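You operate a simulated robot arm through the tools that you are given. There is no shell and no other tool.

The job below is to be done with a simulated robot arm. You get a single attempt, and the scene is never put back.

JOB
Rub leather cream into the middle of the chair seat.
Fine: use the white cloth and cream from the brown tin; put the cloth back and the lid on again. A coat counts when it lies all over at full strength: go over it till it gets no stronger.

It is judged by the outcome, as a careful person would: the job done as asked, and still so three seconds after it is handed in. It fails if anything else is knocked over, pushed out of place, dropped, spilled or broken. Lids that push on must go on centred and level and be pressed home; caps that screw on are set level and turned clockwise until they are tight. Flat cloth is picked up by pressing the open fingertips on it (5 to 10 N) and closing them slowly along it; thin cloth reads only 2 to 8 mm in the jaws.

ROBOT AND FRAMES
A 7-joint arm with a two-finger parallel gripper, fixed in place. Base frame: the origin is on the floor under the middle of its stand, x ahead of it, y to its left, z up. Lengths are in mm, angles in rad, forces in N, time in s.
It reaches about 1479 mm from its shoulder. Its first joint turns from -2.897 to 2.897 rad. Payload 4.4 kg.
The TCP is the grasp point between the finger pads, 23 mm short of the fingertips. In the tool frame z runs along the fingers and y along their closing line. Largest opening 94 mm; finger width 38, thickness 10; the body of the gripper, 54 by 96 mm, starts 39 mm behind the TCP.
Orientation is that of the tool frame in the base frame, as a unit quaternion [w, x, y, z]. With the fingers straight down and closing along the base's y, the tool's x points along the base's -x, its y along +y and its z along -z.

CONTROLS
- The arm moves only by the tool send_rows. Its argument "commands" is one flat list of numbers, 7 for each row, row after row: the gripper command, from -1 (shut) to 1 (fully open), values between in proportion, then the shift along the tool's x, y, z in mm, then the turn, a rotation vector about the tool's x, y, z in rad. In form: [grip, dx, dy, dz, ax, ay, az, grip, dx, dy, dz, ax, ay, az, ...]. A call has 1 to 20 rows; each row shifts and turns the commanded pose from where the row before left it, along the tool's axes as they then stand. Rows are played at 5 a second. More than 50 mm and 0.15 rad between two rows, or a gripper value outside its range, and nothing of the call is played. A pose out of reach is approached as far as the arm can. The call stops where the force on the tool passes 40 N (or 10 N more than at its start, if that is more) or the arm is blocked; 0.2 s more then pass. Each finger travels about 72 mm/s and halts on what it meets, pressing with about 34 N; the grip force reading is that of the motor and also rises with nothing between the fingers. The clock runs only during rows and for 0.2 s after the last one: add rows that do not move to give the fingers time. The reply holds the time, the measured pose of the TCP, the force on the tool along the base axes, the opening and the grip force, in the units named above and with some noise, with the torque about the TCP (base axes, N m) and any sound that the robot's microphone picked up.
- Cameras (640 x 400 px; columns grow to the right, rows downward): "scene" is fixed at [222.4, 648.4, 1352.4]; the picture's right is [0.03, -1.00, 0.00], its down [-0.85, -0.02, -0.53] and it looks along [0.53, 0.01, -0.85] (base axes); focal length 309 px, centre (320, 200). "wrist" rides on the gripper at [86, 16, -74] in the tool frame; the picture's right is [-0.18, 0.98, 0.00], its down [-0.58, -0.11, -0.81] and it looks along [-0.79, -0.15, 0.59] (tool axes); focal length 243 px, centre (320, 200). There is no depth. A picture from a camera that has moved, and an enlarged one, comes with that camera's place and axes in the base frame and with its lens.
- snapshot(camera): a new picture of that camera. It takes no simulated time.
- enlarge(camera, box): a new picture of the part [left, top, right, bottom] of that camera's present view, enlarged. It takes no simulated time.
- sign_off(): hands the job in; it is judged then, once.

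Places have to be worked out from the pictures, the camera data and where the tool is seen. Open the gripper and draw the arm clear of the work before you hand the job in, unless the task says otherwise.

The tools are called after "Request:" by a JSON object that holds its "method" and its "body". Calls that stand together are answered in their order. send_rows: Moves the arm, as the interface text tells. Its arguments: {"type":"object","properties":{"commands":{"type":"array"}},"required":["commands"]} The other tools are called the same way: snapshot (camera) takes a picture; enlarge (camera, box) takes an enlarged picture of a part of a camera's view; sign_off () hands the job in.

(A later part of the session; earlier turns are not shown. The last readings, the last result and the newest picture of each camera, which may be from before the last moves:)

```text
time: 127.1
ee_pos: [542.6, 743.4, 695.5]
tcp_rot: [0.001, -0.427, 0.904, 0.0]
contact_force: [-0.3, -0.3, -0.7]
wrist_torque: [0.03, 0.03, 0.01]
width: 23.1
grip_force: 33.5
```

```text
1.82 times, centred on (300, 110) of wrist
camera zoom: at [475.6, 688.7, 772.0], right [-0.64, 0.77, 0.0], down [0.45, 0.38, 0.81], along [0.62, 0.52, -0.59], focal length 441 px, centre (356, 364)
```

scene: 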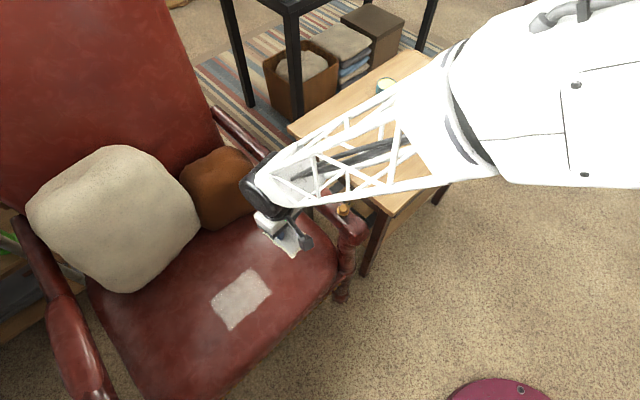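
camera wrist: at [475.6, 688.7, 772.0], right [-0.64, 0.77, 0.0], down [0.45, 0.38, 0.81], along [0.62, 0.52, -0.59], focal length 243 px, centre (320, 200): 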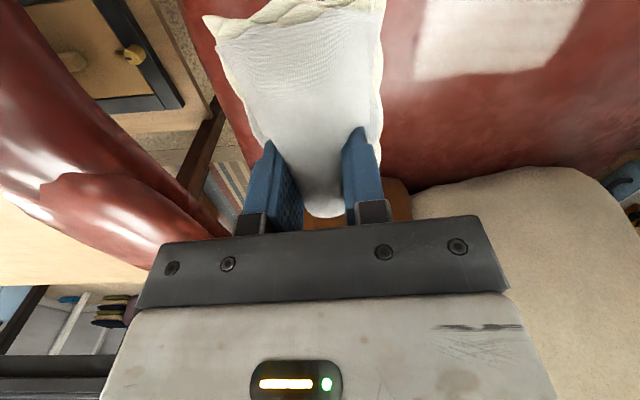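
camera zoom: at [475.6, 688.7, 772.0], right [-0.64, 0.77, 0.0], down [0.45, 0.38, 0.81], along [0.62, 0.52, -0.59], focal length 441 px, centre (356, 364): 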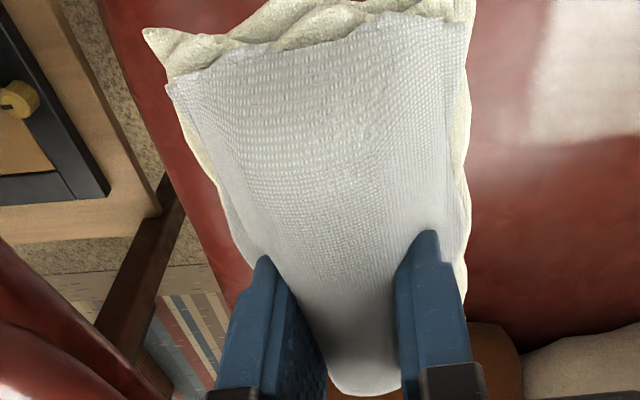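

Faint lengthwise streaks remain. I'll re-charge the cloth with fresh cream and then go over the patch crosswise. First I raise high and carry the cloth back over the brown tin.

Request:
{"method": "send_rows", "body": {"commands": [-1, 0, 0, -39, 0, 0, 0, -1, 0, 0, -39, 0, 0, 0, -1, 0, 0, -39, 0, 0, 0, -1, 0, 0, -39, 0, 0, 0, -1, 0, 0, -39, 0, 0, 0, -1, 5.3, -43.2, 0, 0, 0, 0, -1, 5.3, -43.2, 0, 0, 0, 0, -1, 5.3, -43.2, 0, 0, 0, 0, -1, 5.3, -43.2, 0, 0, 0, 0, -1, 5.3, -43.2, 0, 0, 0, 0, -1, 5.3, -43.2, 0, 0, 0, 0, -1, 5.3, -43.2, 0, 0, 0, 0, -1, 5.3, -43.2, 0, 0, 0, 0, -1, 5.3, -43.2, 0, 0, 0, 0, -1, 5.3, -43.2, 0, 0, 0, 0, -1, 5.3, -43.2, 0, 0, 0, 0, -1, 5.3, -43.2, 0, 0, 0, 0, -1, 0, 0, 0, 0, 0, 0]}}

Request:
{"method": "snapshot", "body": {"camera": "scene"}}

Request:
{"method": "snapshot", "body": {"camera": "wrist"}}

```text
time: 130.9
ee_pos: [902.4, 362.8, 889.8]
tcp_rot: [0.001, -0.427, 0.904, 0.0]
contact_force: [0.4, 0.3, -1.5]
wrist_torque: [-0.03, 0.02, -0.02]
width: 23.0
grip_force: 34.0
```

```text
taken
```

scene: 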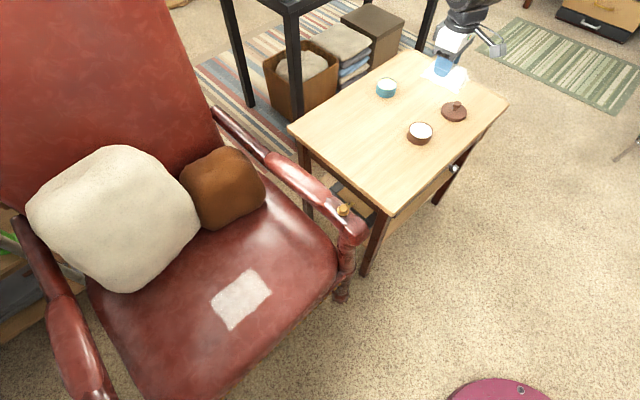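

```text
taken
camera wrist: at [835.8, 307.0, 965.8], right [-0.64, 0.77, 0.0], down [0.45, 0.38, 0.81], along [0.62, 0.52, -0.59], focal length 243 px, centre (320, 200)
```

wrist: 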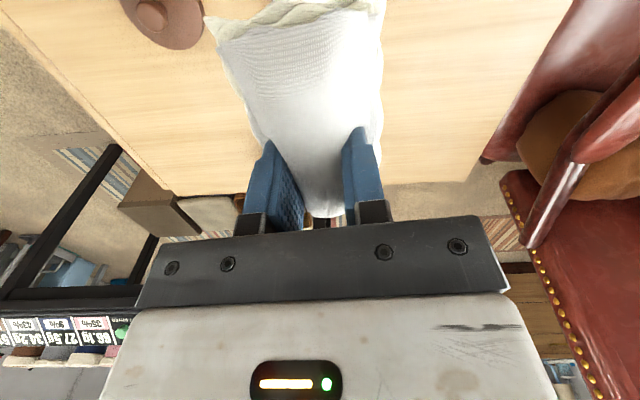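

Everything is in place: tin, lid, pillows. I'll lower the cloth onto the tin again, slowing near the contact height of 708.

Request:
{"method": "send_rows", "body": {"commands": [-1, 0, 0, 40, 0, 0, 0, -1, 0, 0, 40, 0, 0, 0, -1, 0, 0, 40, 0, 0, 0, -1, 0, 0, 35, 0, 0, 0, -1, 0, 0, 15, 0, 0, 0, -1, 0, 0, 8, 0, 0, 0, -1, 0, 0, 2, 0, 0, 0, -1, 0, 0, 0, 0, 0, 0]}}

Request:
{"method": "enlarge", "body": {"camera": "scene", "box": [360, 70, 480, 170]}}

```text
time: 132.7
ee_pos: [904.3, 364.4, 711.5]
tcp_rot: [0.001, -0.427, 0.904, 0.0]
contact_force: [-0.8, -0.6, -0.2]
wrist_torque: [-0.01, 0.05, -0.03]
width: 23.2
grip_force: 33.9
```

```text
4.00 times, centred on (420, 120) of scene
camera zoom: at [222.4, 648.4, 1352.4], right [0.03, -1.0, 0.0], down [-0.85, -0.02, -0.53], along [0.53, 0.01, -0.85], focal length 1235 px, centre (-80, 520)
```

zoom: 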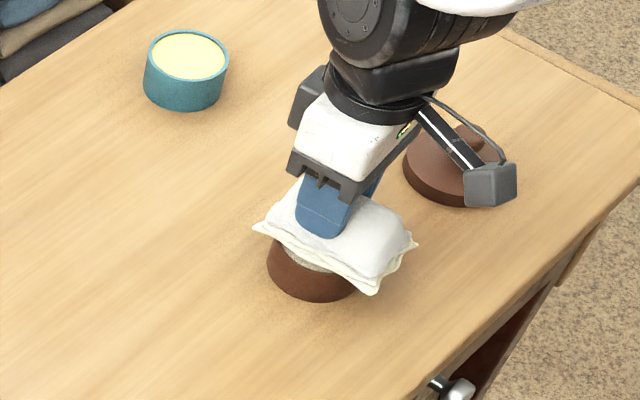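

Positioned just above the rim with nothing touching yet. I'll press lightly onto the tin.

Request:
{"method": "send_rows", "body": {"commands": [-1, 0, 0, 1.5, 0, 0, 0, -1, 0, 0, 1.5, 0, 0, 0, -1, 0, 0, 1, 0, 0, 0, -1, 0, 0, 1, 0, 0, 0, -1, 0, 0, 0, 0, 0, 0]}}

```text
time: 133.9
ee_pos: [904.9, 363.6, 707.0]
tcp_rot: [0.002, -0.427, 0.904, 0.0]
contact_force: [-1.6, -1.6, 6.2]
wrist_torque: [-0.14, 0.13, -0.01]
width: 23.1
grip_force: 34.1
```

6 N on the rim. I'll press one more millimetre, hold briefly, then lift clear.

Request:
{"method": "send_rows", "body": {"commands": [-1, 0, 0, 1, 0, 0, 0, -1, 0, 0, 0, 0, 0, 0, -1, 0, 0, 0, 0, 0, 0, -1, 0, 0, -5, 0, 0, 0, -1, 0, 0, -20, 0, 0, 0, -1, 0, 0, -35, 0, 0, 0, -1, 0, 0, -40, 0, 0, 0, -1, 0, 0, -40, 0, 0, 0, -1, 0, 0, -40, 0, 0, 0, -1, 0, 0, 0, 0, 0, 0]}}

Request:
{"method": "snapshot", "body": {"camera": "scene"}}

Request:
{"method": "enlarge", "body": {"camera": "scene", "box": [390, 40, 490, 150]}}

```text
time: 136.1
ee_pos: [903.4, 366.3, 884.7]
tcp_rot: [0.002, -0.426, 0.905, 0.001]
contact_force: [-0.2, -0.1, -0.2]
wrist_torque: [0.0, 0.02, -0.02]
width: 23.2
grip_force: 34.0
```

```text
taken
```

scene: 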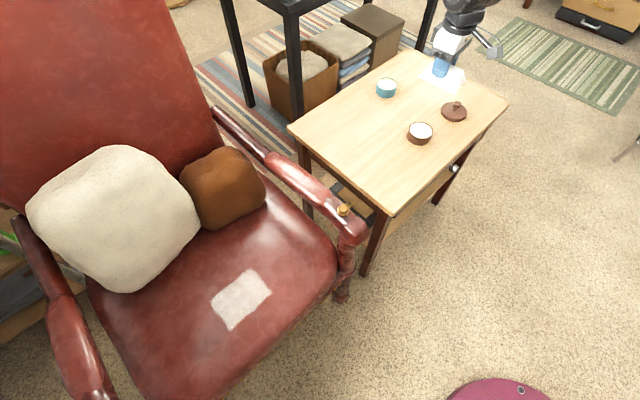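

```text
3.64 times, centred on (440, 95) of scene
camera zoom: at [222.4, 648.4, 1352.4], right [0.03, -1.0, 0.0], down [-0.85, -0.02, -0.53], along [0.53, 0.01, -0.85], focal length 1123 px, centre (-116, 582)
```

zoom: 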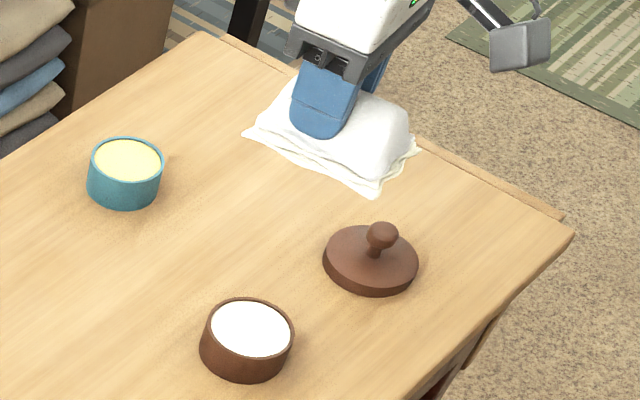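

The cloth is re-charged and the tin, lid and coat all look undisturbed. I'll carry it back high over the armrest to above the rear corner of the patch.

Request:
{"method": "send_rows", "body": {"commands": [-1, -9.7, 44.7, 0, 0, 0, 0, -1, -9.7, 44.7, 0, 0, 0, 0, -1, -9.7, 44.7, 0, 0, 0, 0, -1, -9.7, 44.7, 0, 0, 0, 0, -1, -9.7, 44.7, 0, 0, 0, 0, -1, -9.7, 44.7, 0, 0, 0, 0, -1, -9.7, 44.7, 0, 0, 0, 0, -1, -9.7, 44.7, 0, 0, 0, 0, -1, -9.7, 44.7, 0, 0, 0, 0, -1, -9.7, 44.7, 0, 0, 0, 0, -1, -9.7, 44.7, 0, 0, 0, 0, -1, -9.7, 44.7, 0, 0, 0, 0, -1, -9.7, 44.7, 0, 0, 0, 0, -1, -9.7, 44.7, 0, 0, 0, 0, -1, 0, 0, 0, 0, 0, 0]}}

Request:
{"method": "send_rows", "body": {"commands": [-1, 0, 0, 40, 0, 0, 0, -1, 0, 0, 40, 0, 0, 0, -1, 0, 0, 40, 0, 0, 0, -1, 0, 0, 40, 0, 0, 0, -1, 0, 0, 40, 0, 0, 0, -1, 0, 0, 40, 0, 0, 0, -1, 0, 0, 40, 0, 0, 0, -1, 0, 0, 40, 0, 0, 0, -1, 0, 0, 20, 0, 0, 0, -1, 0, 0, 5, 0, 0, 0, -1, 0, 0, 0, 0, 0, 0]}}

Request:
{"method": "snapshot", "body": {"camera": "wrist"}}

```text
time: 139.3
ee_pos: [507.5, 865.2, 888.3]
tcp_rot: [0.001, -0.427, 0.904, 0.001]
contact_force: [-0.8, -0.4, 0.0]
wrist_torque: [0.0, 0.01, 0.0]
width: 22.9
grip_force: 34.2
```

```text
time: 141.7
ee_pos: [505.8, 866.6, 540.7]
tcp_rot: [0.001, -0.427, 0.904, 0.0]
contact_force: [0.1, 0.4, -0.1]
wrist_torque: [0.02, 0.0, -0.01]
width: 23.2
grip_force: 34.0
```

```text
taken
camera wrist: at [439.0, 812.3, 616.4], right [-0.64, 0.77, 0.0], down [0.45, 0.38, 0.81], along [0.62, 0.52, -0.59], focal length 243 px, centre (320, 200)
```

wrist: 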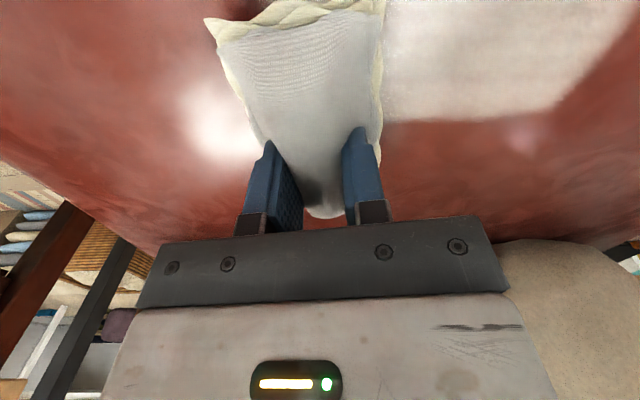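

I'm in position at the rear corner, about 8 mm above contact. I'll lower gently to touch.

Request:
{"method": "send_rows", "body": {"commands": [-1, 0, 0, 4, 0, 0, 0, -1, 0, 0, 2, 0, 0, 0, -1, 0, 0, 1.5, 0, 0, 0, -1, 0, 0, 1, 0, 0, 0, -1, 0, 0, 0, 0, 0, 0]}}

```text
time: 142.9
ee_pos: [507.4, 866.7, 533.4]
tcp_rot: [0.002, -0.426, 0.905, 0.0]
contact_force: [-0.9, 0.2, 5.4]
wrist_torque: [-0.26, 0.23, 0.02]
width: 23.1
grip_force: 34.2
```

Contact at 5 N. I'll press 0.8 mm more and make crosswise strokes, front and back, stepping sideways between them.

Request:
{"method": "send_rows", "body": {"commands": [-1, 0, 0, 0.8, 0, 0, 0, -1, 13, 0, 0, 0, 0, 0, -1, 13, 0, 0, 0, 0, 0, -1, 13, 0, 0, 0, 0, 0, -1, 13, 0, 0, 0, 0, 0, -1, 13, 0, 0, 0, 0, 0, -1, 13, 0, 0, 0, 0, 0, -1, 0, 0, 0, 0, 0, 0]}}

```text
time: 144.7
ee_pos: [458.4, 808.1, 533.3]
tcp_rot: [0.001, -0.427, 0.904, 0.002]
contact_force: [6.3, 11.9, 34.0]
wrist_torque: [-0.13, 0.12, -0.02]
width: 22.9
grip_force: 34.0
```

Pressure rose to 34 N at the front, so I'll ease up 1.2 mm and stroke back to the rear.

Request:
{"method": "send_rows", "body": {"commands": [-1, 0, 0, -1.2, 0, 0, 0, -1, -13, 0, 0, 0, 0, 0, -1, -13, 0, 0, 0, 0, 0, -1, -13, 0, 0, 0, 0, 0, -1, -13, 0, 0, 0, 0, 0, -1, -13, 0, 0, 0, 0, 0, -1, -13, 0, 0, 0, 0, 0, -1, 0, 0, 0, 0, 0, 0]}}

```text
time: 145.2
ee_pos: [458.3, 808.4, 533.6]
tcp_rot: [0.0, -0.427, 0.904, -0.001]
contact_force: [0.8, -0.3, 9.4]
wrist_torque: [0.36, -0.26, -0.01]
width: 23.0
grip_force: 34.1
stopped in row 2: the force on the tool passed its limit at 66 N (the readings are from after the stop); the commanded pose is now the measured one
```

Reversing fore-and-aft made the pad catch, with a brief 66 N spike and a safe stop; it reads 9 N now. Sideways strokes behave well, so I'll stick to those at new offsets, lifting slightly between strips.

Request:
{"method": "send_rows", "body": {"commands": [-1, 0, 13, -0.2, 0, 0, 0, -1, 0, 13, 0, 0, 0, 0, -1, 0, 13, 0, 0, 0, 0, -1, 0, 13, 0, 0, 0, 0, -1, 0, 13, 0, 0, 0, 0, -1, 0, 13, 0, 0, 0, 0, -1, 0, 13, 0, 0, 0, 0, -1, 0, 13, 0, 0, 0, 0, -1, 0, 0, 0, 0, 0, 0]}}

Request:
{"method": "snapshot", "body": {"camera": "wrist"}}

Request:
{"method": "enlarge", "body": {"camera": "scene", "box": [80, 150, 360, 400]}}

```text
time: 147.2
ee_pos: [379.0, 875.6, 532.7]
tcp_rot: [0.0, -0.426, 0.905, 0.0]
contact_force: [6.4, -5.5, 20.2]
wrist_torque: [-0.08, -0.11, -0.01]
width: 23.2
grip_force: 33.9
```

```text
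taken
camera wrist: at [311.7, 820.0, 608.5], right [-0.64, 0.77, 0.0], down [0.45, 0.38, 0.81], along [0.62, 0.52, -0.59], focal length 243 px, centre (320, 200)
```

wrist: 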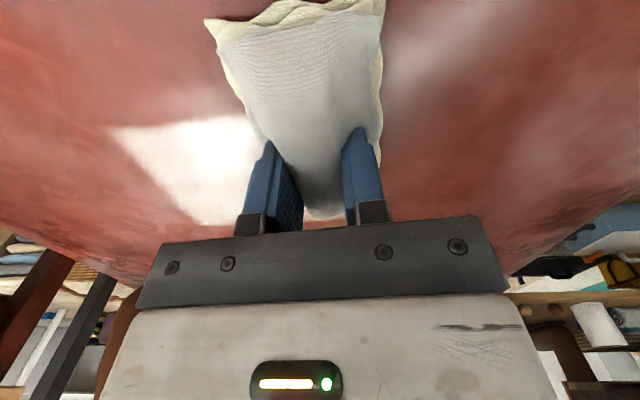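

```text
1.60 times, centred on (220, 275) of scene
camera zoom: at [222.4, 648.4, 1352.4], right [0.03, -1.0, 0.0], down [-0.85, -0.02, -0.53], along [0.53, 0.01, -0.85], focal length 494 px, centre (480, 80)
```

zoom: 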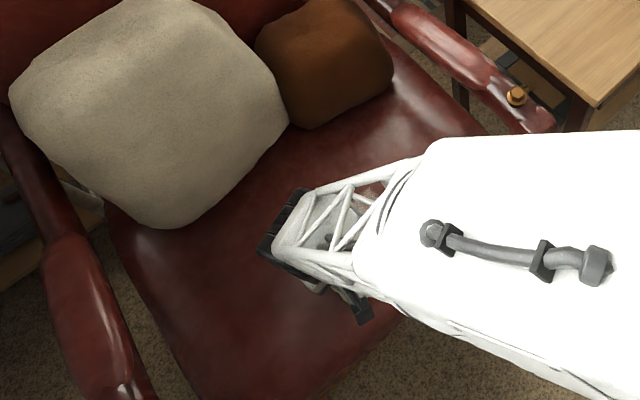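

Force is steady at 20 N and the patch is bright white. I'll stroke back along this line, then step 20 mm rearward with a small lift and stroke out again.

Request:
{"method": "send_rows", "body": {"commands": [-1, 0, -14, 0, 0, 0, 0, -1, 0, -14, 0, 0, 0, 0, -1, 0, -14, 0, 0, 0, 0, -1, 0, -14, 0, 0, 0, 0, -1, 0, -14, 0, 0, 0, 0, -1, 0, -14, 0, 0, 0, 0, -1, 0, -14, 0, 0, 0, 0, -1, 0, -14, 0, 0, 0, 0, -1, 0, 0, -4, 0, 0, 0, -1, -20, 0, 0, 0, 0, 0, -1, 0, 0, 4, 0, 0, 0, -1, 0, 14, 0, 0, 0, 0, -1, 0, 14, 0, 0, 0, 0, -1, 0, 14, 0, 0, 0, 0, -1, 0, 14, 0, 0, 0, 0, -1, 0, 14, 0, 0, 0, 0, -1, 0, 14, 0, 0, 0, 0, -1, 0, 14, 0, 0, 0, 0, -1, 0, 14, 0, 0, 0, 0, -1, 0, 0, 0, 0, 0, 0]}}

```text
time: 151.4
ee_pos: [389.9, 889.2, 533.4]
tcp_rot: [-0.001, -0.427, 0.904, 0.0]
contact_force: [8.2, -5.0, 28.5]
wrist_torque: [0.2, -0.23, 0.02]
width: 23.3
grip_force: 34.2
```

Force is 28 N, so I'll ease up half a millimetre, stroke back, step another 20 mm rearward and stroke out again.

Request:
{"method": "send_rows", "body": {"commands": [-1, 0, -14, -0.6, 0, 0, 0, -1, 0, -14, 0, 0, 0, 0, -1, 0, -14, 0, 0, 0, 0, -1, 0, -14, 0, 0, 0, 0, -1, 0, -14, 0, 0, 0, 0, -1, 0, -14, 0, 0, 0, 0, -1, 0, -14, 0, 0, 0, 0, -1, 0, -14, 0, 0, 0, 0, -1, 0, 0, -4, 0, 0, 0, -1, -20, 0, 0, 0, 0, 0, -1, 0, 0, 4, 0, 0, 0, -1, 0, 14, 0, 0, 0, 0, -1, 0, 14, 0, 0, 0, 0, -1, 0, 14, 0, 0, 0, 0, -1, 0, 14, 0, 0, 0, 0, -1, 0, 14, 0, 0, 0, 0, -1, 0, 14, 0, 0, 0, 0, -1, 0, 14, 0, 0, 0, 0, -1, 0, 14, 0, 0, 0, 0, -1, 0, 0, 0, 0, 0, 0]}}

```text
time: 155.6
ee_pos: [403.4, 905.3, 534.1]
tcp_rot: [0.0, -0.427, 0.904, 0.0]
contact_force: [4.1, -1.1, 10.7]
wrist_torque: [-0.01, -0.07, 0.03]
width: 23.1
grip_force: 34.0
```

Force is 11 N here. I'll continue with slightly more pressure, stroking back, then stepping rearward again and stroking out.

Request:
{"method": "send_rows", "body": {"commands": [-1, 0, -14, 0.4, 0, 0, 0, -1, 0, -14, 0, 0, 0, 0, -1, 0, -14, 0, 0, 0, 0, -1, 0, -14, 0, 0, 0, 0, -1, 0, -14, 0, 0, 0, 0, -1, 0, -14, 0, 0, 0, 0, -1, 0, -14, 0, 0, 0, 0, -1, 0, -14, 0, 0, 0, 0, -1, 0, 0, -4, 0, 0, 0, -1, -18, 0, 0, 0, 0, 0, -1, 0, 0, 4, 0, 0, 0, -1, 0, 14, 0, 0, 0, 0, -1, 0, 14, 0, 0, 0, 0, -1, 0, 14, 0, 0, 0, 0, -1, 0, 14, 0, 0, 0, 0, -1, 0, 14, 0, 0, 0, 0, -1, 0, 14, 0, 0, 0, 0, -1, 0, 14, 0, 0, 0, 0, -1, 0, 14, 0, 0, 0, 0, -1, 0, 0, 0, 0, 0, 0]}}

Request:
{"method": "send_rows", "body": {"commands": [-1, 0, -14, 0, 0, 0, 0, -1, 0, -14, 0, 0, 0, 0, -1, 0, -14, 0, 0, 0, 0, -1, 0, -14, 0, 0, 0, 0, -1, 0, -14, 0, 0, 0, 0, -1, 0, -14, 0, 0, 0, 0, -1, 0, -14, 0, 0, 0, 0, -1, 0, -14, 0, 0, 0, 0, -1, 0, 0, -4, 0, 0, 0, -1, -18, 0, 0, 0, 0, 0, -1, 0, 0, 4, 0, 0, 0, -1, 0, 14, 0, 0, 0, 0, -1, 0, 14, 0, 0, 0, 0, -1, 0, 14, 0, 0, 0, 0, -1, 0, 14, 0, 0, 0, 0, -1, 0, 14, 0, 0, 0, 0, -1, 0, 14, 0, 0, 0, 0, -1, 0, 14, 0, 0, 0, 0, -1, 0, 14, 0, 0, 0, 0, -1, 0, 0, 0, 0, 0, 0]}}

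Request:
{"method": "snapshot", "body": {"camera": "wrist"}}

```text
time: 158.6
ee_pos: [474.5, 872.4, 533.2]
tcp_rot: [0.001, -0.427, 0.904, 0.0]
contact_force: [-0.3, 1.1, 5.3]
wrist_torque: [-0.14, 0.29, -0.04]
width: 23.1
grip_force: 34.1
stopped in row 14: the force on the tool passed its limit at 42 N (the readings are from after the stop); the commanded pose is now the measured one
```

```text
time: 162.8
ee_pos: [485.6, 887.8, 532.0]
tcp_rot: [0.0, -0.427, 0.904, 0.0]
contact_force: [7.5, -5.0, 21.6]
wrist_torque: [-0.3, 0.01, 0.07]
width: 23.2
grip_force: 33.9
```

```text
taken
camera wrist: at [419.2, 832.0, 608.2], right [-0.64, 0.77, 0.0], down [0.45, 0.38, 0.81], along [0.62, 0.52, -0.59], focal length 243 px, centre (320, 200)
```

wrist: 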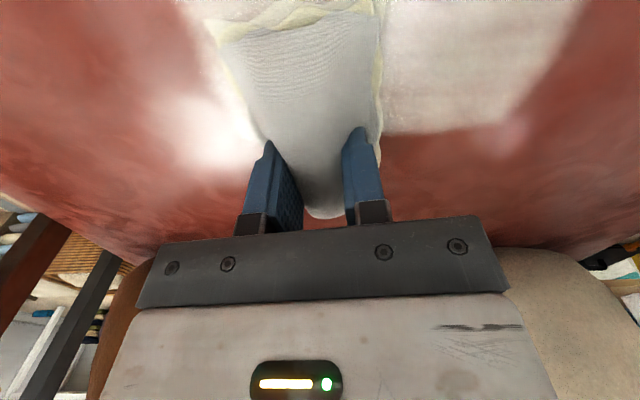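

The first call stopped at 42 N mid-stroke and so the next ran shifted, ending mid-strip at 22 N with no harm. I'll ease the pressure slightly and complete this rear strip, out and back.

Request:
{"method": "send_rows", "body": {"commands": [-1, 0, 13, -0.5, 0, 0, 0, -1, 0, 13, 0, 0, 0, 0, -1, 0, 13, 0, 0, 0, 0, -1, 0, 13, 0, 0, 0, 0, -1, 0, 13, 0, 0, 0, 0, -1, 0, 13, 0, 0, 0, 0, -1, 0, -13, 0, 0, 0, 0, -1, 0, -13, 0, 0, 0, 0, -1, 0, -13, 0, 0, 0, 0, -1, 0, -13, 0, 0, 0, 0, -1, 0, -13, 0, 0, 0, 0, -1, 0, -13, 0, 0, 0, 0, -1, 0, -13, 0, 0, 0, 0, -1, 0, -13, 0, 0, 0, 0, -1, 0, -13, 0, 0, 0, 0, -1, 0, 0, 0, 0, 0, 0]}}

```text
time: 166.2
ee_pos: [515.9, 861.3, 532.4]
tcp_rot: [0.0, -0.426, 0.905, -0.001]
contact_force: [-2.4, 0.7, 6.0]
wrist_torque: [0.04, -0.01, 0.02]
width: 22.9
grip_force: 34.4
```

That strip is complete. Now I'll redo the strip that was cut short, 18 mm forward of here.

Request:
{"method": "send_rows", "body": {"commands": [-1, 0, 0, -4, 0, 0, 0, -1, 18, 0, 0, 0, 0, 0, -1, 0, 0, 4, 0, 0, 0, -1, 0, 14, 0.2, 0, 0, 0, -1, 0, 14, 0, 0, 0, 0, -1, 0, 14, 0, 0, 0, 0, -1, 0, 14, 0, 0, 0, 0, -1, 0, 14, 0, 0, 0, 0, -1, 0, 14, 0, 0, 0, 0, -1, 0, 14, 0, 0, 0, 0, -1, 0, 14, 0, 0, 0, 0, -1, 0, 0, 0, 0, 0, 0]}}

```text
time: 168.8
ee_pos: [417.3, 917.5, 532.3]
tcp_rot: [0.001, -0.427, 0.904, 0.001]
contact_force: [7.8, -3.4, 16.4]
wrist_torque: [-0.03, -0.14, -0.06]
width: 23.1
grip_force: 34.4
```

Request:
{"method": "send_rows", "body": {"commands": [-1, 0, -14, 0, 0, 0, 0, -1, 0, -14, 0, 0, 0, 0, -1, 0, -14, 0, 0, 0, 0, -1, 0, -14, 0, 0, 0, 0, -1, 0, -14, 0, 0, 0, 0, -1, 0, -14, 0, 0, 0, 0, -1, 0, -14, 0, 0, 0, 0, -1, 0, -14, 0, 0, 0, 0, -1, 0, 0, -30, 0, 0, 0, -1, 0, 0, -40, 0, 0, 0, -1, 0, -30, -35, 0, 0, 0, -1, 0, -35, -30, 0, 0, 0, -1, 0, -35, -30, 0, 0, 0, -1, 0, 0, 0, 0, 0, 0]}}

Request:
{"method": "enlarge", "body": {"camera": "scene", "box": [205, 260, 281, 332]}}

Request:
{"method": "enlarge", "body": {"camera": "scene", "box": [190, 240, 300, 330]}}

Request:
{"method": "snapshot", "body": {"camera": "wrist"}}

```text
time: 171.8
ee_pos: [583.3, 783.3, 697.2]
tcp_rot: [0.0, -0.426, 0.905, 0.0]
contact_force: [1.0, 0.0, -0.1]
wrist_torque: [-0.02, -0.02, 0.0]
width: 22.9
grip_force: 33.8
```

```text
5.56 times, centred on (243, 296) of scene
camera zoom: at [222.4, 648.4, 1352.4], right [0.03, -1.0, 0.0], down [-0.85, -0.02, -0.53], along [0.53, 0.01, -0.85], focal length 1715 px, centre (748, -333)
```

zoom: 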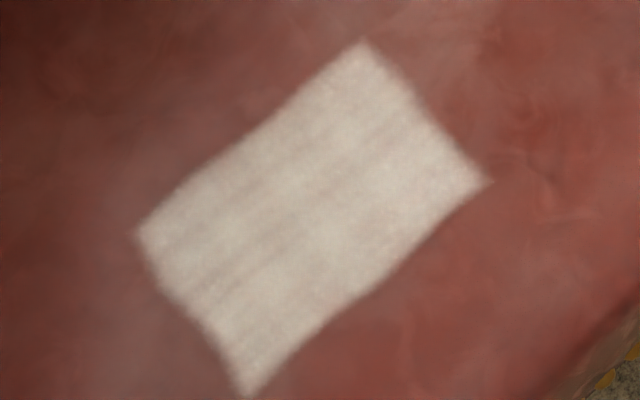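

```text
4.44 times, centred on (245, 285) of scene
camera zoom: at [222.4, 648.4, 1352.4], right [0.03, -1.0, 0.0], down [-0.85, -0.02, -0.53], along [0.53, 0.01, -0.85], focal length 1372 px, centre (653, -178)
```

zoom: 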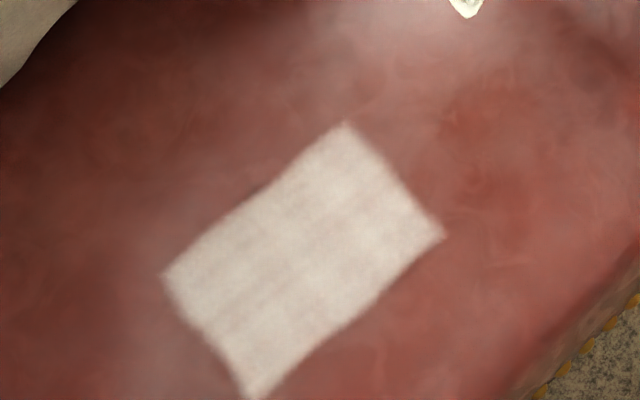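

```text
taken
camera wrist: at [516.7, 728.7, 773.7], right [-0.64, 0.77, 0.0], down [0.45, 0.38, 0.81], along [0.62, 0.52, -0.59], focal length 243 px, centre (320, 200)
```

wrist: 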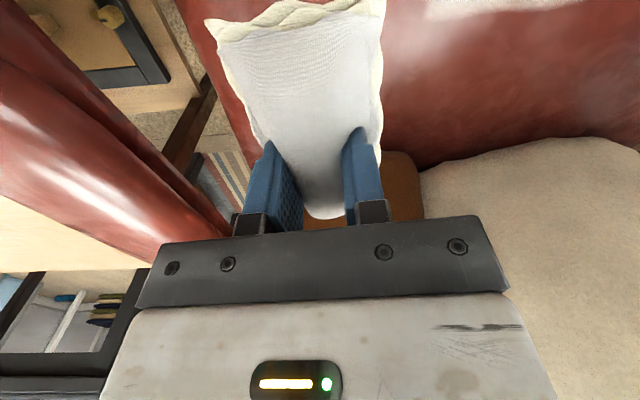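

After fresh cream and a full extra round, the patch looks identical, with the same faint texture and no further gain in strength. The coat is complete and even. Now I'll carry the cloth back to its original spot at (804, 505) on the table, going high over the armrest.

Request:
{"method": "send_rows", "body": {"commands": [-1, 0, 0, -39, 0, 0, 0, -1, 0, 0, -39, 0, 0, 0, -1, 0, 0, -39, 0, 0, 0, -1, 0, 0, -39, 0, 0, 0, -1, 0, 0, -39, 0, 0, 0, -1, 9.4, -43.5, 0, 0, 0, 0, -1, 9.4, -43.5, 0, 0, 0, 0, -1, 9.4, -43.5, 0, 0, 0, 0, -1, 9.4, -43.5, 0, 0, 0, 0, -1, 9.4, -43.5, 0, 0, 0, 0, -1, 9.4, -43.5, 0, 0, 0, 0, -1, 9.4, -43.5, 0, 0, 0, 0, -1, 9.4, -43.5, 0, 0, 0, 0, -1, 0, 0, 0, 0, 0, 0]}}

Request:
{"method": "snapshot", "body": {"camera": "scene"}}

Request:
{"method": "snapshot", "body": {"camera": "wrist"}}

```text
time: 174.8
ee_pos: [802.4, 502.6, 891.7]
tcp_rot: [0.0, -0.427, 0.904, 0.0]
contact_force: [-0.7, -0.1, -0.4]
wrist_torque: [0.0, 0.01, -0.01]
width: 23.0
grip_force: 34.4
```

```text
taken
```

scene: 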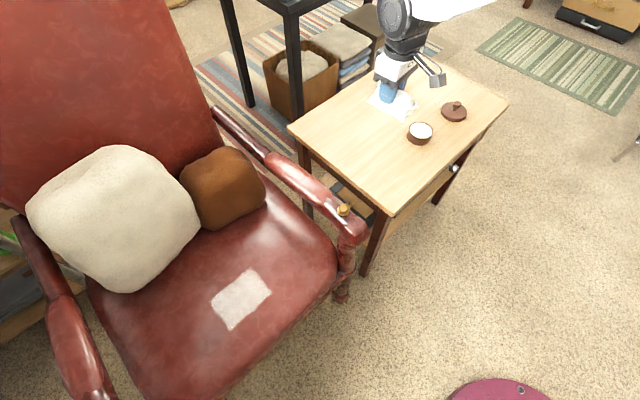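

```text
taken
camera wrist: at [735.1, 448.4, 966.8], right [-0.64, 0.77, 0.0], down [0.45, 0.38, 0.81], along [0.62, 0.52, -0.59], focal length 243 px, centre (320, 200)
```

wrist: 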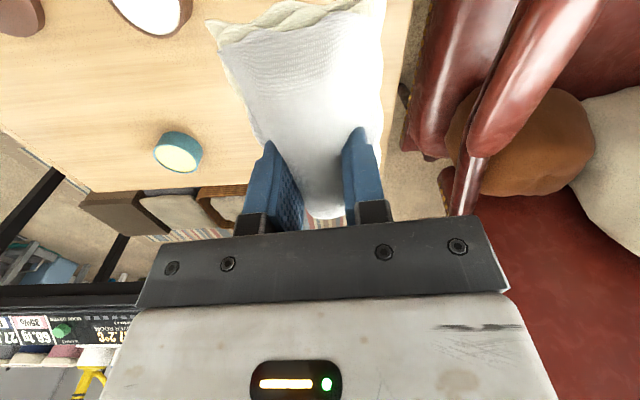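

I'm above the original spot, 2 mm off. I'll correct and lower, slowing near the table.

Request:
{"method": "send_rows", "body": {"commands": [-1, -2.6, 0, 40, 0, 0, 0, -1, 0, 0, 40, 0, 0, 0, -1, 0, 0, 40, 0, 0, 0, -1, 0, 0, 40, 0, 0, 0, -1, 0, 0, 30, 0, 0, 0, -1, 0, 0, 10, 0, 0, 0, -1, 0, 0, 5, 0, 0, 0, -1, 0, 0, 0, 0, 0, 0]}}

Request:
{"method": "enlarge", "body": {"camera": "scene", "box": [330, 90, 450, 190]}}

```text
time: 176.6
ee_pos: [801.4, 506.0, 687.4]
tcp_rot: [0.0, -0.426, 0.905, 0.0]
contact_force: [0.2, -0.5, -0.2]
wrist_torque: [0.03, 0.02, -0.01]
width: 23.0
grip_force: 33.7
```

```text
4.00 times, centred on (390, 140) of scene
camera zoom: at [222.4, 648.4, 1352.4], right [0.03, -1.0, 0.0], down [-0.85, -0.02, -0.53], along [0.53, 0.01, -0.85], focal length 1235 px, centre (40, 440)
```

zoom: 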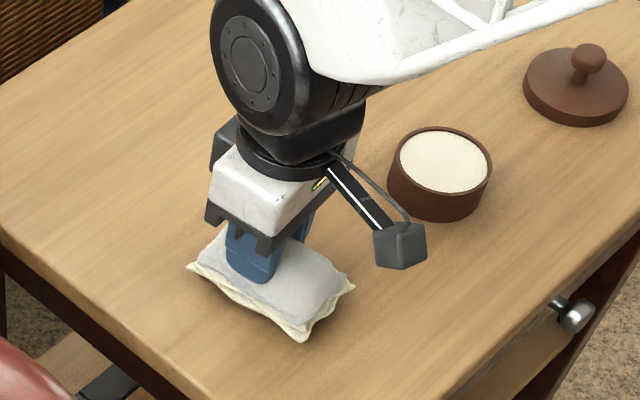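

The cloth hangs about 3 mm off its original placement along the tool's y. I'll correct that and lower in small steps.

Request:
{"method": "send_rows", "body": {"commands": [-1, 0, -3, 0, 0, 0, 0, -1, 0, 0, 2, 0, 0, 0, -1, 0, 0, 2, 0, 0, 0, -1, 0, 0, 1.5, 0, 0, 0, -1, 0, 0, 1.5, 0, 0, 0, -1, 0, 0, 0, 0, 0, 0]}}

```text
time: 178.0
ee_pos: [805.6, 504.7, 680.6]
tcp_rot: [0.0, -0.426, 0.905, 0.0]
contact_force: [0.3, -0.9, -0.5]
wrist_torque: [-0.02, 0.02, -0.01]
width: 23.2
grip_force: 34.1
```

Now at (805.6, 504.7), still free. I'll lower 1 mm at a time to the table.

Request:
{"method": "send_rows", "body": {"commands": [-1, 0, 0, 1, 0, 0, 0, -1, 0, 0, 1, 0, 0, 0, -1, 0, 0, 1, 0, 0, 0, -1, 0, 0, 0, 0, 0, 0]}}

```text
time: 179.0
ee_pos: [806.2, 505.5, 678.0]
tcp_rot: [-0.001, -0.427, 0.904, 0.0]
contact_force: [1.2, -0.2, -1.5]
wrist_torque: [0.02, -0.02, 0.02]
width: 23.3
grip_force: 34.0
```

Request:
{"method": "send_rows", "body": {"commands": [-1, 0, 0, 0.7, 0, 0, 0, -1, 0, 0, 0.7, 0, 0, 0, -1, 0, 0, 0, 0, 0, 0]}}

```text
time: 179.8
ee_pos: [806.8, 505.3, 677.8]
tcp_rot: [0.001, -0.427, 0.904, 0.0]
contact_force: [2.5, 0.6, 9.2]
wrist_torque: [-0.19, 0.1, -0.01]
width: 23.4
grip_force: 34.4
```

The cloth rests on the table with 9 N. I'll open the fingers gradually to release it, then raise straight up.

Request:
{"method": "send_rows", "body": {"commands": [-0.45, 0, 0, -0.5, 0, 0, 0, -0.35, 0, 0, 0, 0, 0, 0, -0.25, 0, 0, 0, 0, 0, 0, -0.15, 0, 0, 0, 0, 0, 0, -0.15, 0, 0, -2, 0, 0, 0, -0.15, 0, 0, -10, 0, 0, 0, -0.15, 0, 0, -25, 0, 0, 0, -0.15, 0, 0, -40, 0, 0, 0, -0.15, 0, 0, -40, 0, 0, 0, -0.15, 0, 0, 0, 0, 0, 0]}}

Request:
{"method": "enlarge", "body": {"camera": "scene", "box": [330, 90, 450, 190]}}

Request:
{"method": "snapshot", "body": {"camera": "wrist"}}

```text
time: 182.0
ee_pos: [805.5, 503.7, 795.5]
tcp_rot: [0.0, -0.427, 0.904, 0.0]
contact_force: [0.0, -0.5, -0.3]
wrist_torque: [-0.02, 0.01, 0.03]
width: 40.1
grip_force: 0.1
```

```text
4.00 times, centred on (390, 140) of scene
camera zoom: at [222.4, 648.4, 1352.4], right [0.03, -1.0, 0.0], down [-0.85, -0.02, -0.53], along [0.53, 0.01, -0.85], focal length 1235 px, centre (40, 440)
```

zoom: 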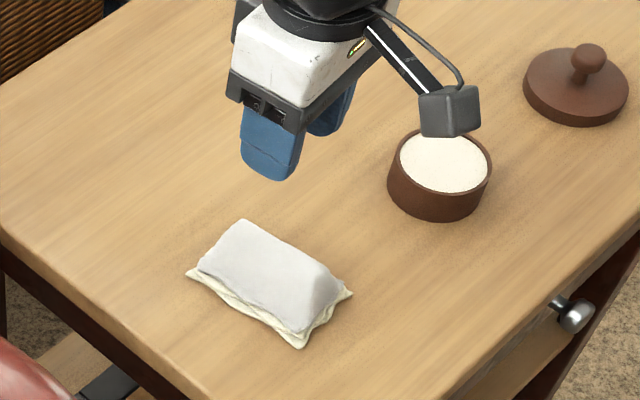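

```text
taken
camera wrist: at [738.2, 449.9, 870.3], right [-0.64, 0.77, 0.0], down [0.45, 0.38, 0.81], along [0.62, 0.52, -0.59], focal length 243 px, centre (320, 200)
```

wrist: 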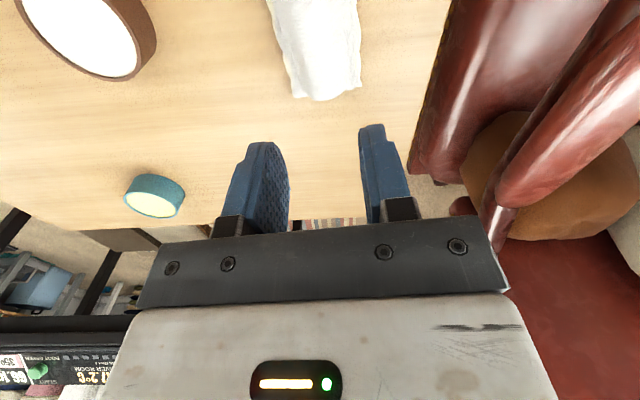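

The cloth is back within about 5 mm of its original place. Next is the lid: I'll turn the gripper back to its original orientation and travel over to the lid at (1012, 231).

Request:
{"method": "send_rows", "body": {"commands": [-0.15, 0, 0, 0, 0, 0, 0.147, -0.15, 0, 0, 0, 0, 0, 0.147, -0.15, 0, 0, 0, 0, 0, 0.147, 0.2, 0, 0, 0, 0, 0, 0.147, 0.2, 0, 0, 0, 0, 0, 0.147, 0.2, 0, 0, 0, 0, 0, 0.147, 0.4, -25.8, -34, 0, 0, 0, 0, 0.4, -25.8, -34, 0, 0, 0, 0, 0.4, -25.8, -34, 0, 0, 0, 0, 0.4, -25.8, -34, 0, 0, 0, 0, 0.4, -25.8, -34, 0, 0, 0, 0, 0.4, -25.8, -34, 0, 0, 0, 0, 0.4, -25.8, -34, 0, 0, 0, 0, 0.4, -25.8, -34, 0, 0, 0, 0, 0.4, 0, 0, 0, 0, 0, 0]}}

Request:
{"method": "snapshot", "body": {"camera": "wrist"}}

Request:
{"method": "snapshot", "body": {"camera": "scene"}}

```text
time: 185.2
ee_pos: [1012.7, 230.7, 794.3]
tcp_rot: [0.001, 0.0, 1.0, -0.001]
contact_force: [0.2, 0.3, -0.5]
wrist_torque: [0.0, 0.01, 0.05]
width: 65.9
grip_force: 0.0
```

```text
taken
camera wrist: at [927.0, 248.4, 870.6], right [0.18, 0.98, 0.0], down [0.58, -0.11, 0.81], along [0.79, -0.15, -0.59], focal length 243 px, centre (320, 200)
```

wrist: 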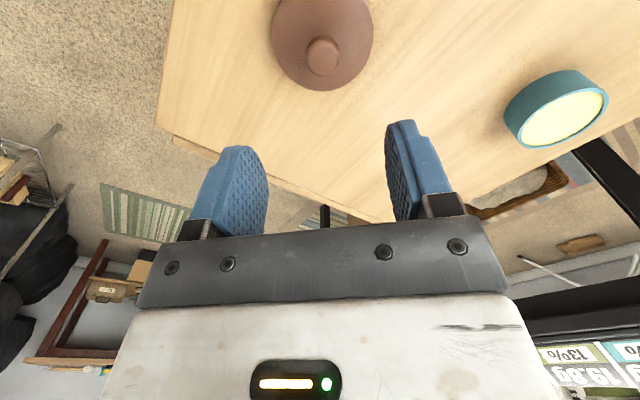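

```text
taken
```

scene: 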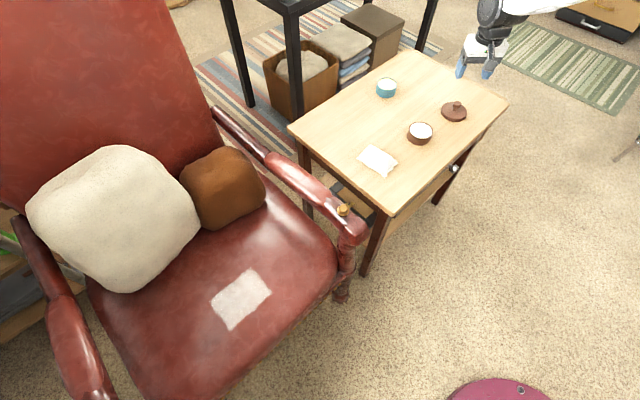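

The gripper is directly over the lid and the scene looks tidy. I'll lower around the knob and check alignment before the last few millimetres.

Request:
{"method": "send_rows", "body": {"commands": [0.4, 0, 0, 35, 0, 0, 0, 0.4, 0, 0, 35, 0, 0, 0, 0.4, 0, 0, 25, 0, 0, 0, 0.4, 0, 0, 0, 0, 0, 0]}}

Request:
{"method": "snapshot", "body": {"camera": "wrist"}}

```text
time: 186.2
ee_pos: [1013.1, 231.9, 698.5]
tcp_rot: [-0.001, 0.0, 1.0, 0.0]
contact_force: [-0.6, -0.3, 1.1]
wrist_torque: [0.01, 0.01, 0.02]
width: 66.0
grip_force: 0.0
```

```text
taken
camera wrist: at [927.2, 249.2, 774.8], right [0.18, 0.98, 0.0], down [0.58, -0.11, 0.81], along [0.79, -0.15, -0.59], focal length 243 px, centre (320, 200)
```

wrist: 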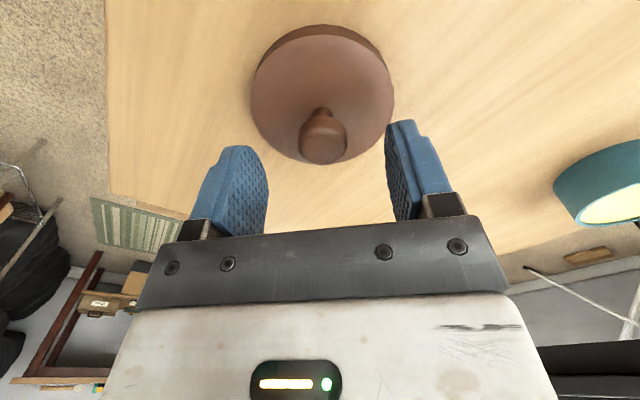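

The knob is about 1.7 mm toward +y of centre. I'll nudge over, lower to the same grasp height as before (z≈679), and close on it.

Request:
{"method": "send_rows", "body": {"commands": [0.4, 0, 1.7, 8, 0, 0, 0, 0.4, 0, 0, 7, 0, 0, 0, 0.4, 0, 0, 4, 0, 0, 0, 0.4, 0, 0, 0, 0, 0, 0, 0.0, 0, 0, 0, 0, 0, 0, -0.3, 0, 0, 0, 0, 0, 0, -0.5, 0, 0, 0, 0, 0, 0, -0.8, 0, 0, 0, 0, 0, 0, -0.8, 0, 0, 0, 0, 0, 0]}}

Request:
{"method": "snapshot", "body": {"camera": "wrist"}}

```text
time: 188.2
ee_pos: [1012.5, 233.7, 678.9]
tcp_rot: [0.0, 0.0, 1.0, 0.0]
contact_force: [0.2, 0.2, 0.4]
wrist_torque: [0.01, 0.0, 0.0]
width: 25.1
grip_force: 34.2
```

```text
taken
camera wrist: at [926.3, 251.8, 754.7], right [0.18, 0.98, 0.0], down [0.58, -0.11, 0.81], along [0.79, -0.15, -0.59], focal length 243 px, centre (320, 200)
```

wrist: 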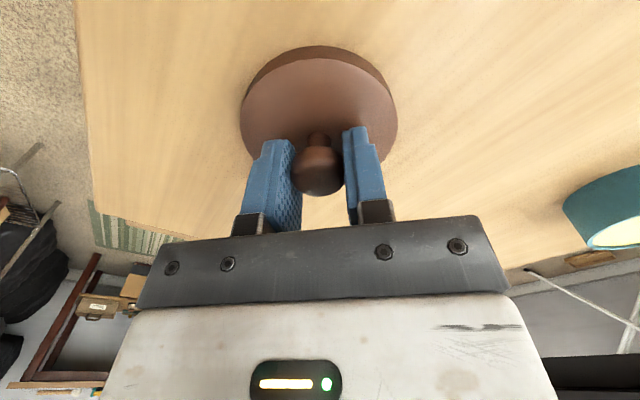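

The lid is gripped exactly as when I removed it. I'll lift it and first stop beside the tin, where the wrist camera can measure the tin's exact position past the lid.

Request:
{"method": "send_rows", "body": {"commands": [-0.8, 0, 0, -10, 0, 0, 0, -0.8, 0, 0, -30, 0, 0, 0, -0.8, 0, 0, -35, 0, 0, 0, -0.8, 0, 0, -36, 0, 0, 0, -0.8, 44.2, 9.4, 0, 0, 0, 0, -0.8, 44.2, 9.4, 0, 0, 0, 0, -0.8, 44.1, 9.5, 0, 0, 0, 0, -0.8, 0, 0, 0, 0, 0, 0]}}

Request:
{"method": "snapshot", "body": {"camera": "wrist"}}

Request:
{"method": "enlarge", "body": {"camera": "wrist", "box": [390, 10, 510, 120]}}

Request:
{"method": "enlarge", "body": {"camera": "scene", "box": [380, 70, 480, 160]}}

```text
time: 190.0
ee_pos: [880.3, 260.6, 790.8]
tcp_rot: [0.0, 0.0, 1.0, 0.0]
contact_force: [0.0, 0.1, -0.4]
wrist_torque: [0.0, 0.0, -0.03]
width: 24.7
grip_force: 34.3
```

```text
taken
camera wrist: at [794.4, 278.9, 866.3], right [0.18, 0.98, 0.0], down [0.58, -0.11, 0.81], along [0.79, -0.15, -0.59], focal length 243 px, centre (320, 200)
```

wrist: 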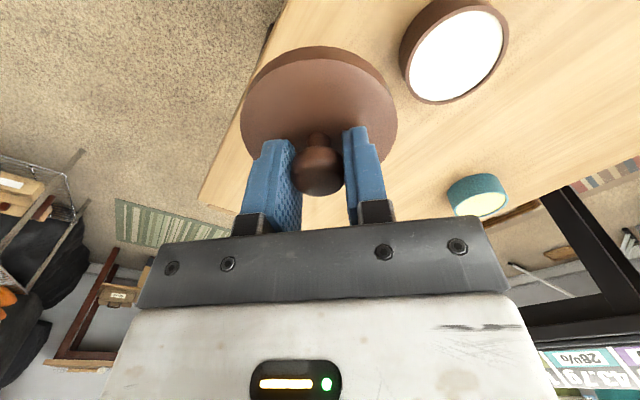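

```text
3.64 times, centred on (450, 65) of wrist
camera zoom: at [794.4, 278.9, 866.3], right [0.18, 0.98, 0.0], down [0.58, -0.11, 0.81], along [0.79, -0.15, -0.59], focal length 882 px, centre (-153, 691)
```

zoom: 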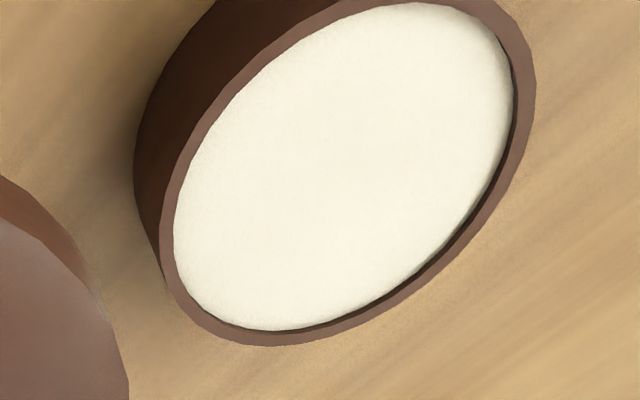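

```text
4.44 times, centred on (430, 115) of scene
camera zoom: at [222.4, 648.4, 1352.4], right [0.03, -1.0, 0.0], down [-0.85, -0.02, -0.53], along [0.53, 0.01, -0.85], focal length 1372 px, centre (-169, 578)
```

zoom: 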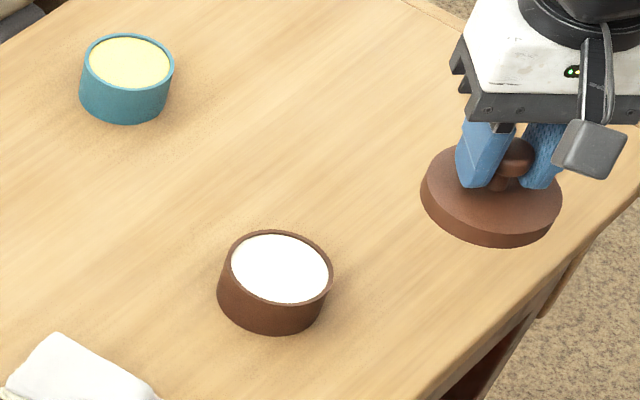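

In the scene view the tin sits exactly where it was when I removed the lid. I'll hover over it at the same pose as right after removal, so the wrist views can be compared directly.

Request:
{"method": "send_rows", "body": {"commands": [-0.8, -7.4, 34, -0.6, 0, 0, 0, -0.8, -7.4, 34, -0.6, 0, 0, 0, -0.8, -7.4, 34, -0.6, 0, 0, 0, -0.8, 0, 0, 0, 0, 0, 0, -0.8, 0, 0, 0, 0, 0, 0]}}

Request:
{"method": "snapshot", "body": {"camera": "wrist"}}

Request:
{"method": "enlarge", "body": {"camera": "scene", "box": [380, 70, 480, 160]}}

```text
time: 191.2
ee_pos: [902.5, 363.3, 791.9]
tcp_rot: [0.0, 0.0, 1.0, 0.0]
contact_force: [0.1, -0.1, -0.5]
wrist_torque: [-0.01, 0.02, -0.03]
width: 25.0
grip_force: 33.8
```

```text
taken
camera wrist: at [815.8, 381.3, 868.5], right [0.18, 0.98, 0.0], down [0.58, -0.11, 0.81], along [0.79, -0.15, -0.59], focal length 243 px, centre (320, 200)
```

wrist: 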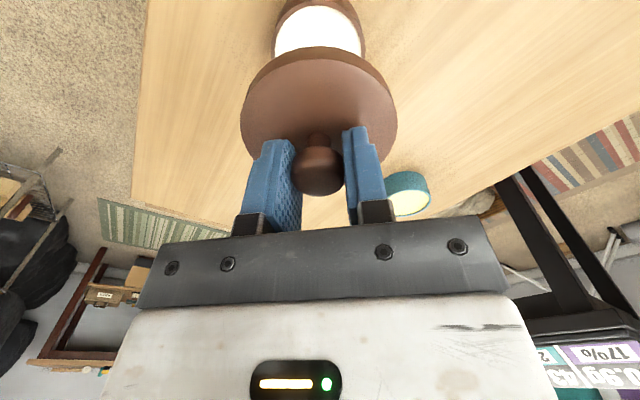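

```text
4.44 times, centred on (430, 115) of scene
camera zoom: at [222.4, 648.4, 1352.4], right [0.03, -1.0, 0.0], down [-0.85, -0.02, -0.53], along [0.53, 0.01, -0.85], focal length 1372 px, centre (-169, 578)
```

zoom: 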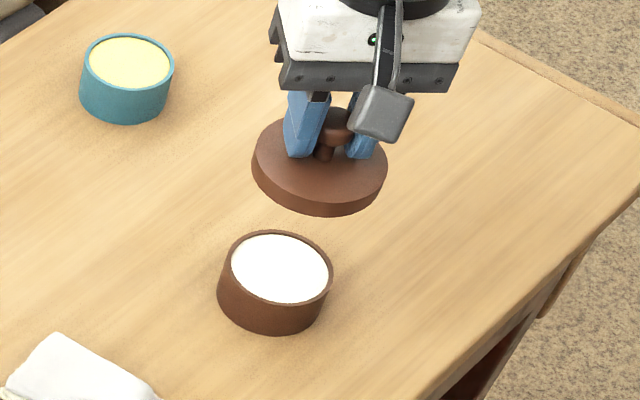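

The tin matches its earlier position to within a millimetre. I'll apply a small correction of about 1 mm to line the lid up with its original axis, then lower to just above the rim.

Request:
{"method": "send_rows", "body": {"commands": [-0.8, -1.2, -0.7, 20, 0, 0, 0, -0.8, 0, 0, 25, 0, 0, 0, -0.8, 0, 0, 20, 0, 0, 0, -0.8, 0, 0, 12, 0, 0, 0, -0.8, 0, 0, 0, 0, 0, 0, -0.8, 0, 0, 0, 0, 0, 0]}}

Request:
{"method": "enlarge", "body": {"camera": "scene", "box": [380, 70, 480, 160]}}

Request:
{"method": "enlarge", "body": {"camera": "wrist", "box": [220, 0, 420, 200]}}

```text
time: 192.6
ee_pos: [903.3, 363.8, 714.9]
tcp_rot: [0.0, 0.0, 1.0, 0.0]
contact_force: [-0.5, -0.8, 0.5]
wrist_torque: [0.03, 0.03, 0.01]
width: 25.3
grip_force: 34.0
```

```text
4.44 times, centred on (430, 115) of scene
camera zoom: at [222.4, 648.4, 1352.4], right [0.03, -1.0, 0.0], down [-0.85, -0.02, -0.53], along [0.53, 0.01, -0.85], focal length 1372 px, centre (-169, 578)
```

zoom: 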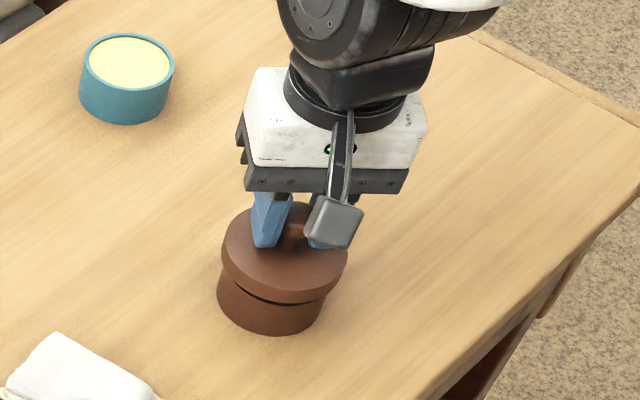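

```text
2.00 times, centred on (320, 100) of wrist
camera zoom: at [817.7, 381.3, 791.4], right [0.18, 0.98, 0.0], down [0.58, -0.11, 0.81], along [0.79, -0.15, -0.59], focal length 485 px, centre (320, 400)
```

zoom: 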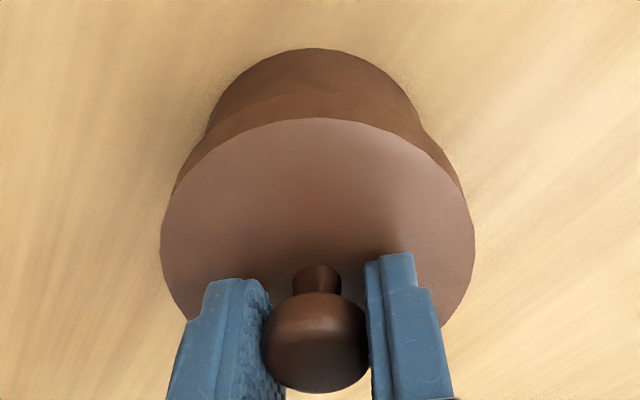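

The lid is centred over the tin with a small gap, matching the view from when it first came off. I'll lower in small steps, watching force and torque as it meets the rim.

Request:
{"method": "send_rows", "body": {"commands": [-0.8, 0, -0.5, 1.5, 0, 0, 0, -0.8, 0, 0, 1.5, 0, 0, 0, -0.8, 0, 0, 1.5, 0, 0, 0, -0.8, 0, 0, 1.5, 0, 0, 0, -0.8, 0, 0, 0, 0, 0, 0]}}

```text
time: 193.8
ee_pos: [903.4, 362.7, 708.1]
tcp_rot: [0.0, 0.0, 1.0, 0.0]
contact_force: [0.0, -0.1, -0.4]
wrist_torque: [0.0, -0.01, -0.01]
width: 25.0
grip_force: 34.2
```

No contact yet at z 708. I'll continue in 1 mm steps.

Request:
{"method": "send_rows", "body": {"commands": [-0.8, 0, 0, 1, 0, 0, 0, -0.8, 0, 0, 1, 0, 0, 0, -0.8, 0, 0, 1, 0, 0, 0, -0.8, 0, 0, 0, 0, 0, 0]}}

```text
time: 194.8
ee_pos: [902.3, 363.9, 705.4]
tcp_rot: [0.0, 0.0, 1.0, 0.0]
contact_force: [0.8, 0.3, -0.5]
wrist_torque: [0.05, 0.0, 0.0]
width: 24.7
grip_force: 34.0
```

Still free, so the skirt is passing over the rim cleanly. I'll continue down toward the seated height of about 699.

Request:
{"method": "send_rows", "body": {"commands": [-0.8, 0, 0, 1, 0, 0, 0, -0.8, 0, 0, 1, 0, 0, 0, -0.8, 0, 0, 1, 0, 0, 0, -0.8, 0, 0, 1, 0, 0, 0, -0.8, 0, 0, 0, 0, 0, 0]}}

```text
time: 196.0
ee_pos: [902.3, 363.3, 702.8]
tcp_rot: [0.0, 0.0, 1.0, 0.0]
contact_force: [-0.3, -1.0, -0.9]
wrist_torque: [0.03, 0.02, -0.01]
width: 25.2
grip_force: 34.4
```

Still no resistance at z≈702. I'll go on 1 mm at a time.

Request:
{"method": "send_rows", "body": {"commands": [-0.8, 0, 0, 1, 0, 0, 0, -0.8, 0, 0, 1, 0, 0, 0, -0.8, 0, 0, 0, 0, 0, 0]}}

Request:
{"method": "enlarge", "body": {"camera": "scene", "box": [380, 70, 480, 160]}}

```text
time: 196.8
ee_pos: [902.6, 363.2, 701.2]
tcp_rot: [0.0, 0.0, 1.0, 0.0]
contact_force: [0.7, -5.0, 4.4]
wrist_torque: [-0.14, 0.02, 0.01]
width: 25.0
grip_force: 34.1
```

```text
4.44 times, centred on (430, 115) of scene
camera zoom: at [222.4, 648.4, 1352.4], right [0.03, -1.0, 0.0], down [-0.85, -0.02, -0.53], along [0.53, 0.01, -0.85], focal length 1372 px, centre (-169, 578)
```

zoom: 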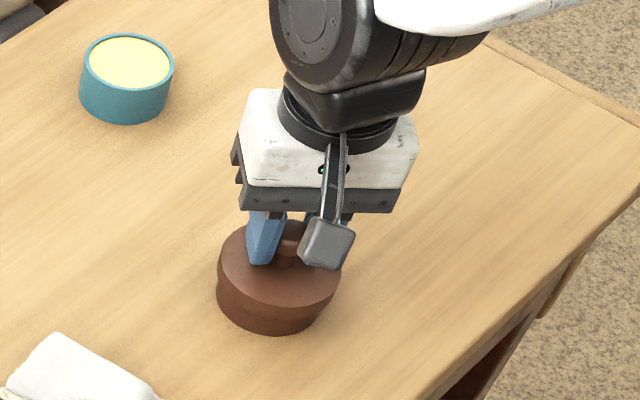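

Contact begins at z≈701 with a 5 N sideways push toward -y, meaning the lid is slightly too far in +y. I'll shift 0.8 mm toward -y and press on down.

Request:
{"method": "send_rows", "body": {"commands": [-0.8, 0, -0.8, 0, 0, 0, 0, -0.8, 0, 0, 0, 0, 0, 0]}}

```text
time: 197.4
ee_pos: [902.9, 363.8, 700.9]
tcp_rot: [0.0, -0.001, 1.0, 0.0]
contact_force: [-2.7, 0.2, 2.7]
wrist_torque: [0.0, 0.09, 0.02]
width: 25.0
grip_force: 34.0
```

The sideways force is gone in y, with only a slight -2.7 N in x. I'll nudge 0.4 mm that way and press down further.

Request:
{"method": "send_rows", "body": {"commands": [-0.8, 0.4, 0, 0.7, 0, 0, 0, -0.8, 0, 0, 0.7, 0, 0, 0, -0.8, 0, 0, 0, 0, 0, 0]}}

```text
time: 198.2
ee_pos: [903.1, 361.9, 699.7]
tcp_rot: [0.001, 0.0, 1.0, 0.001]
contact_force: [2.9, 3.7, 13.7]
wrist_torque: [0.07, -0.02, 0.0]
width: 24.9
grip_force: 34.4
```

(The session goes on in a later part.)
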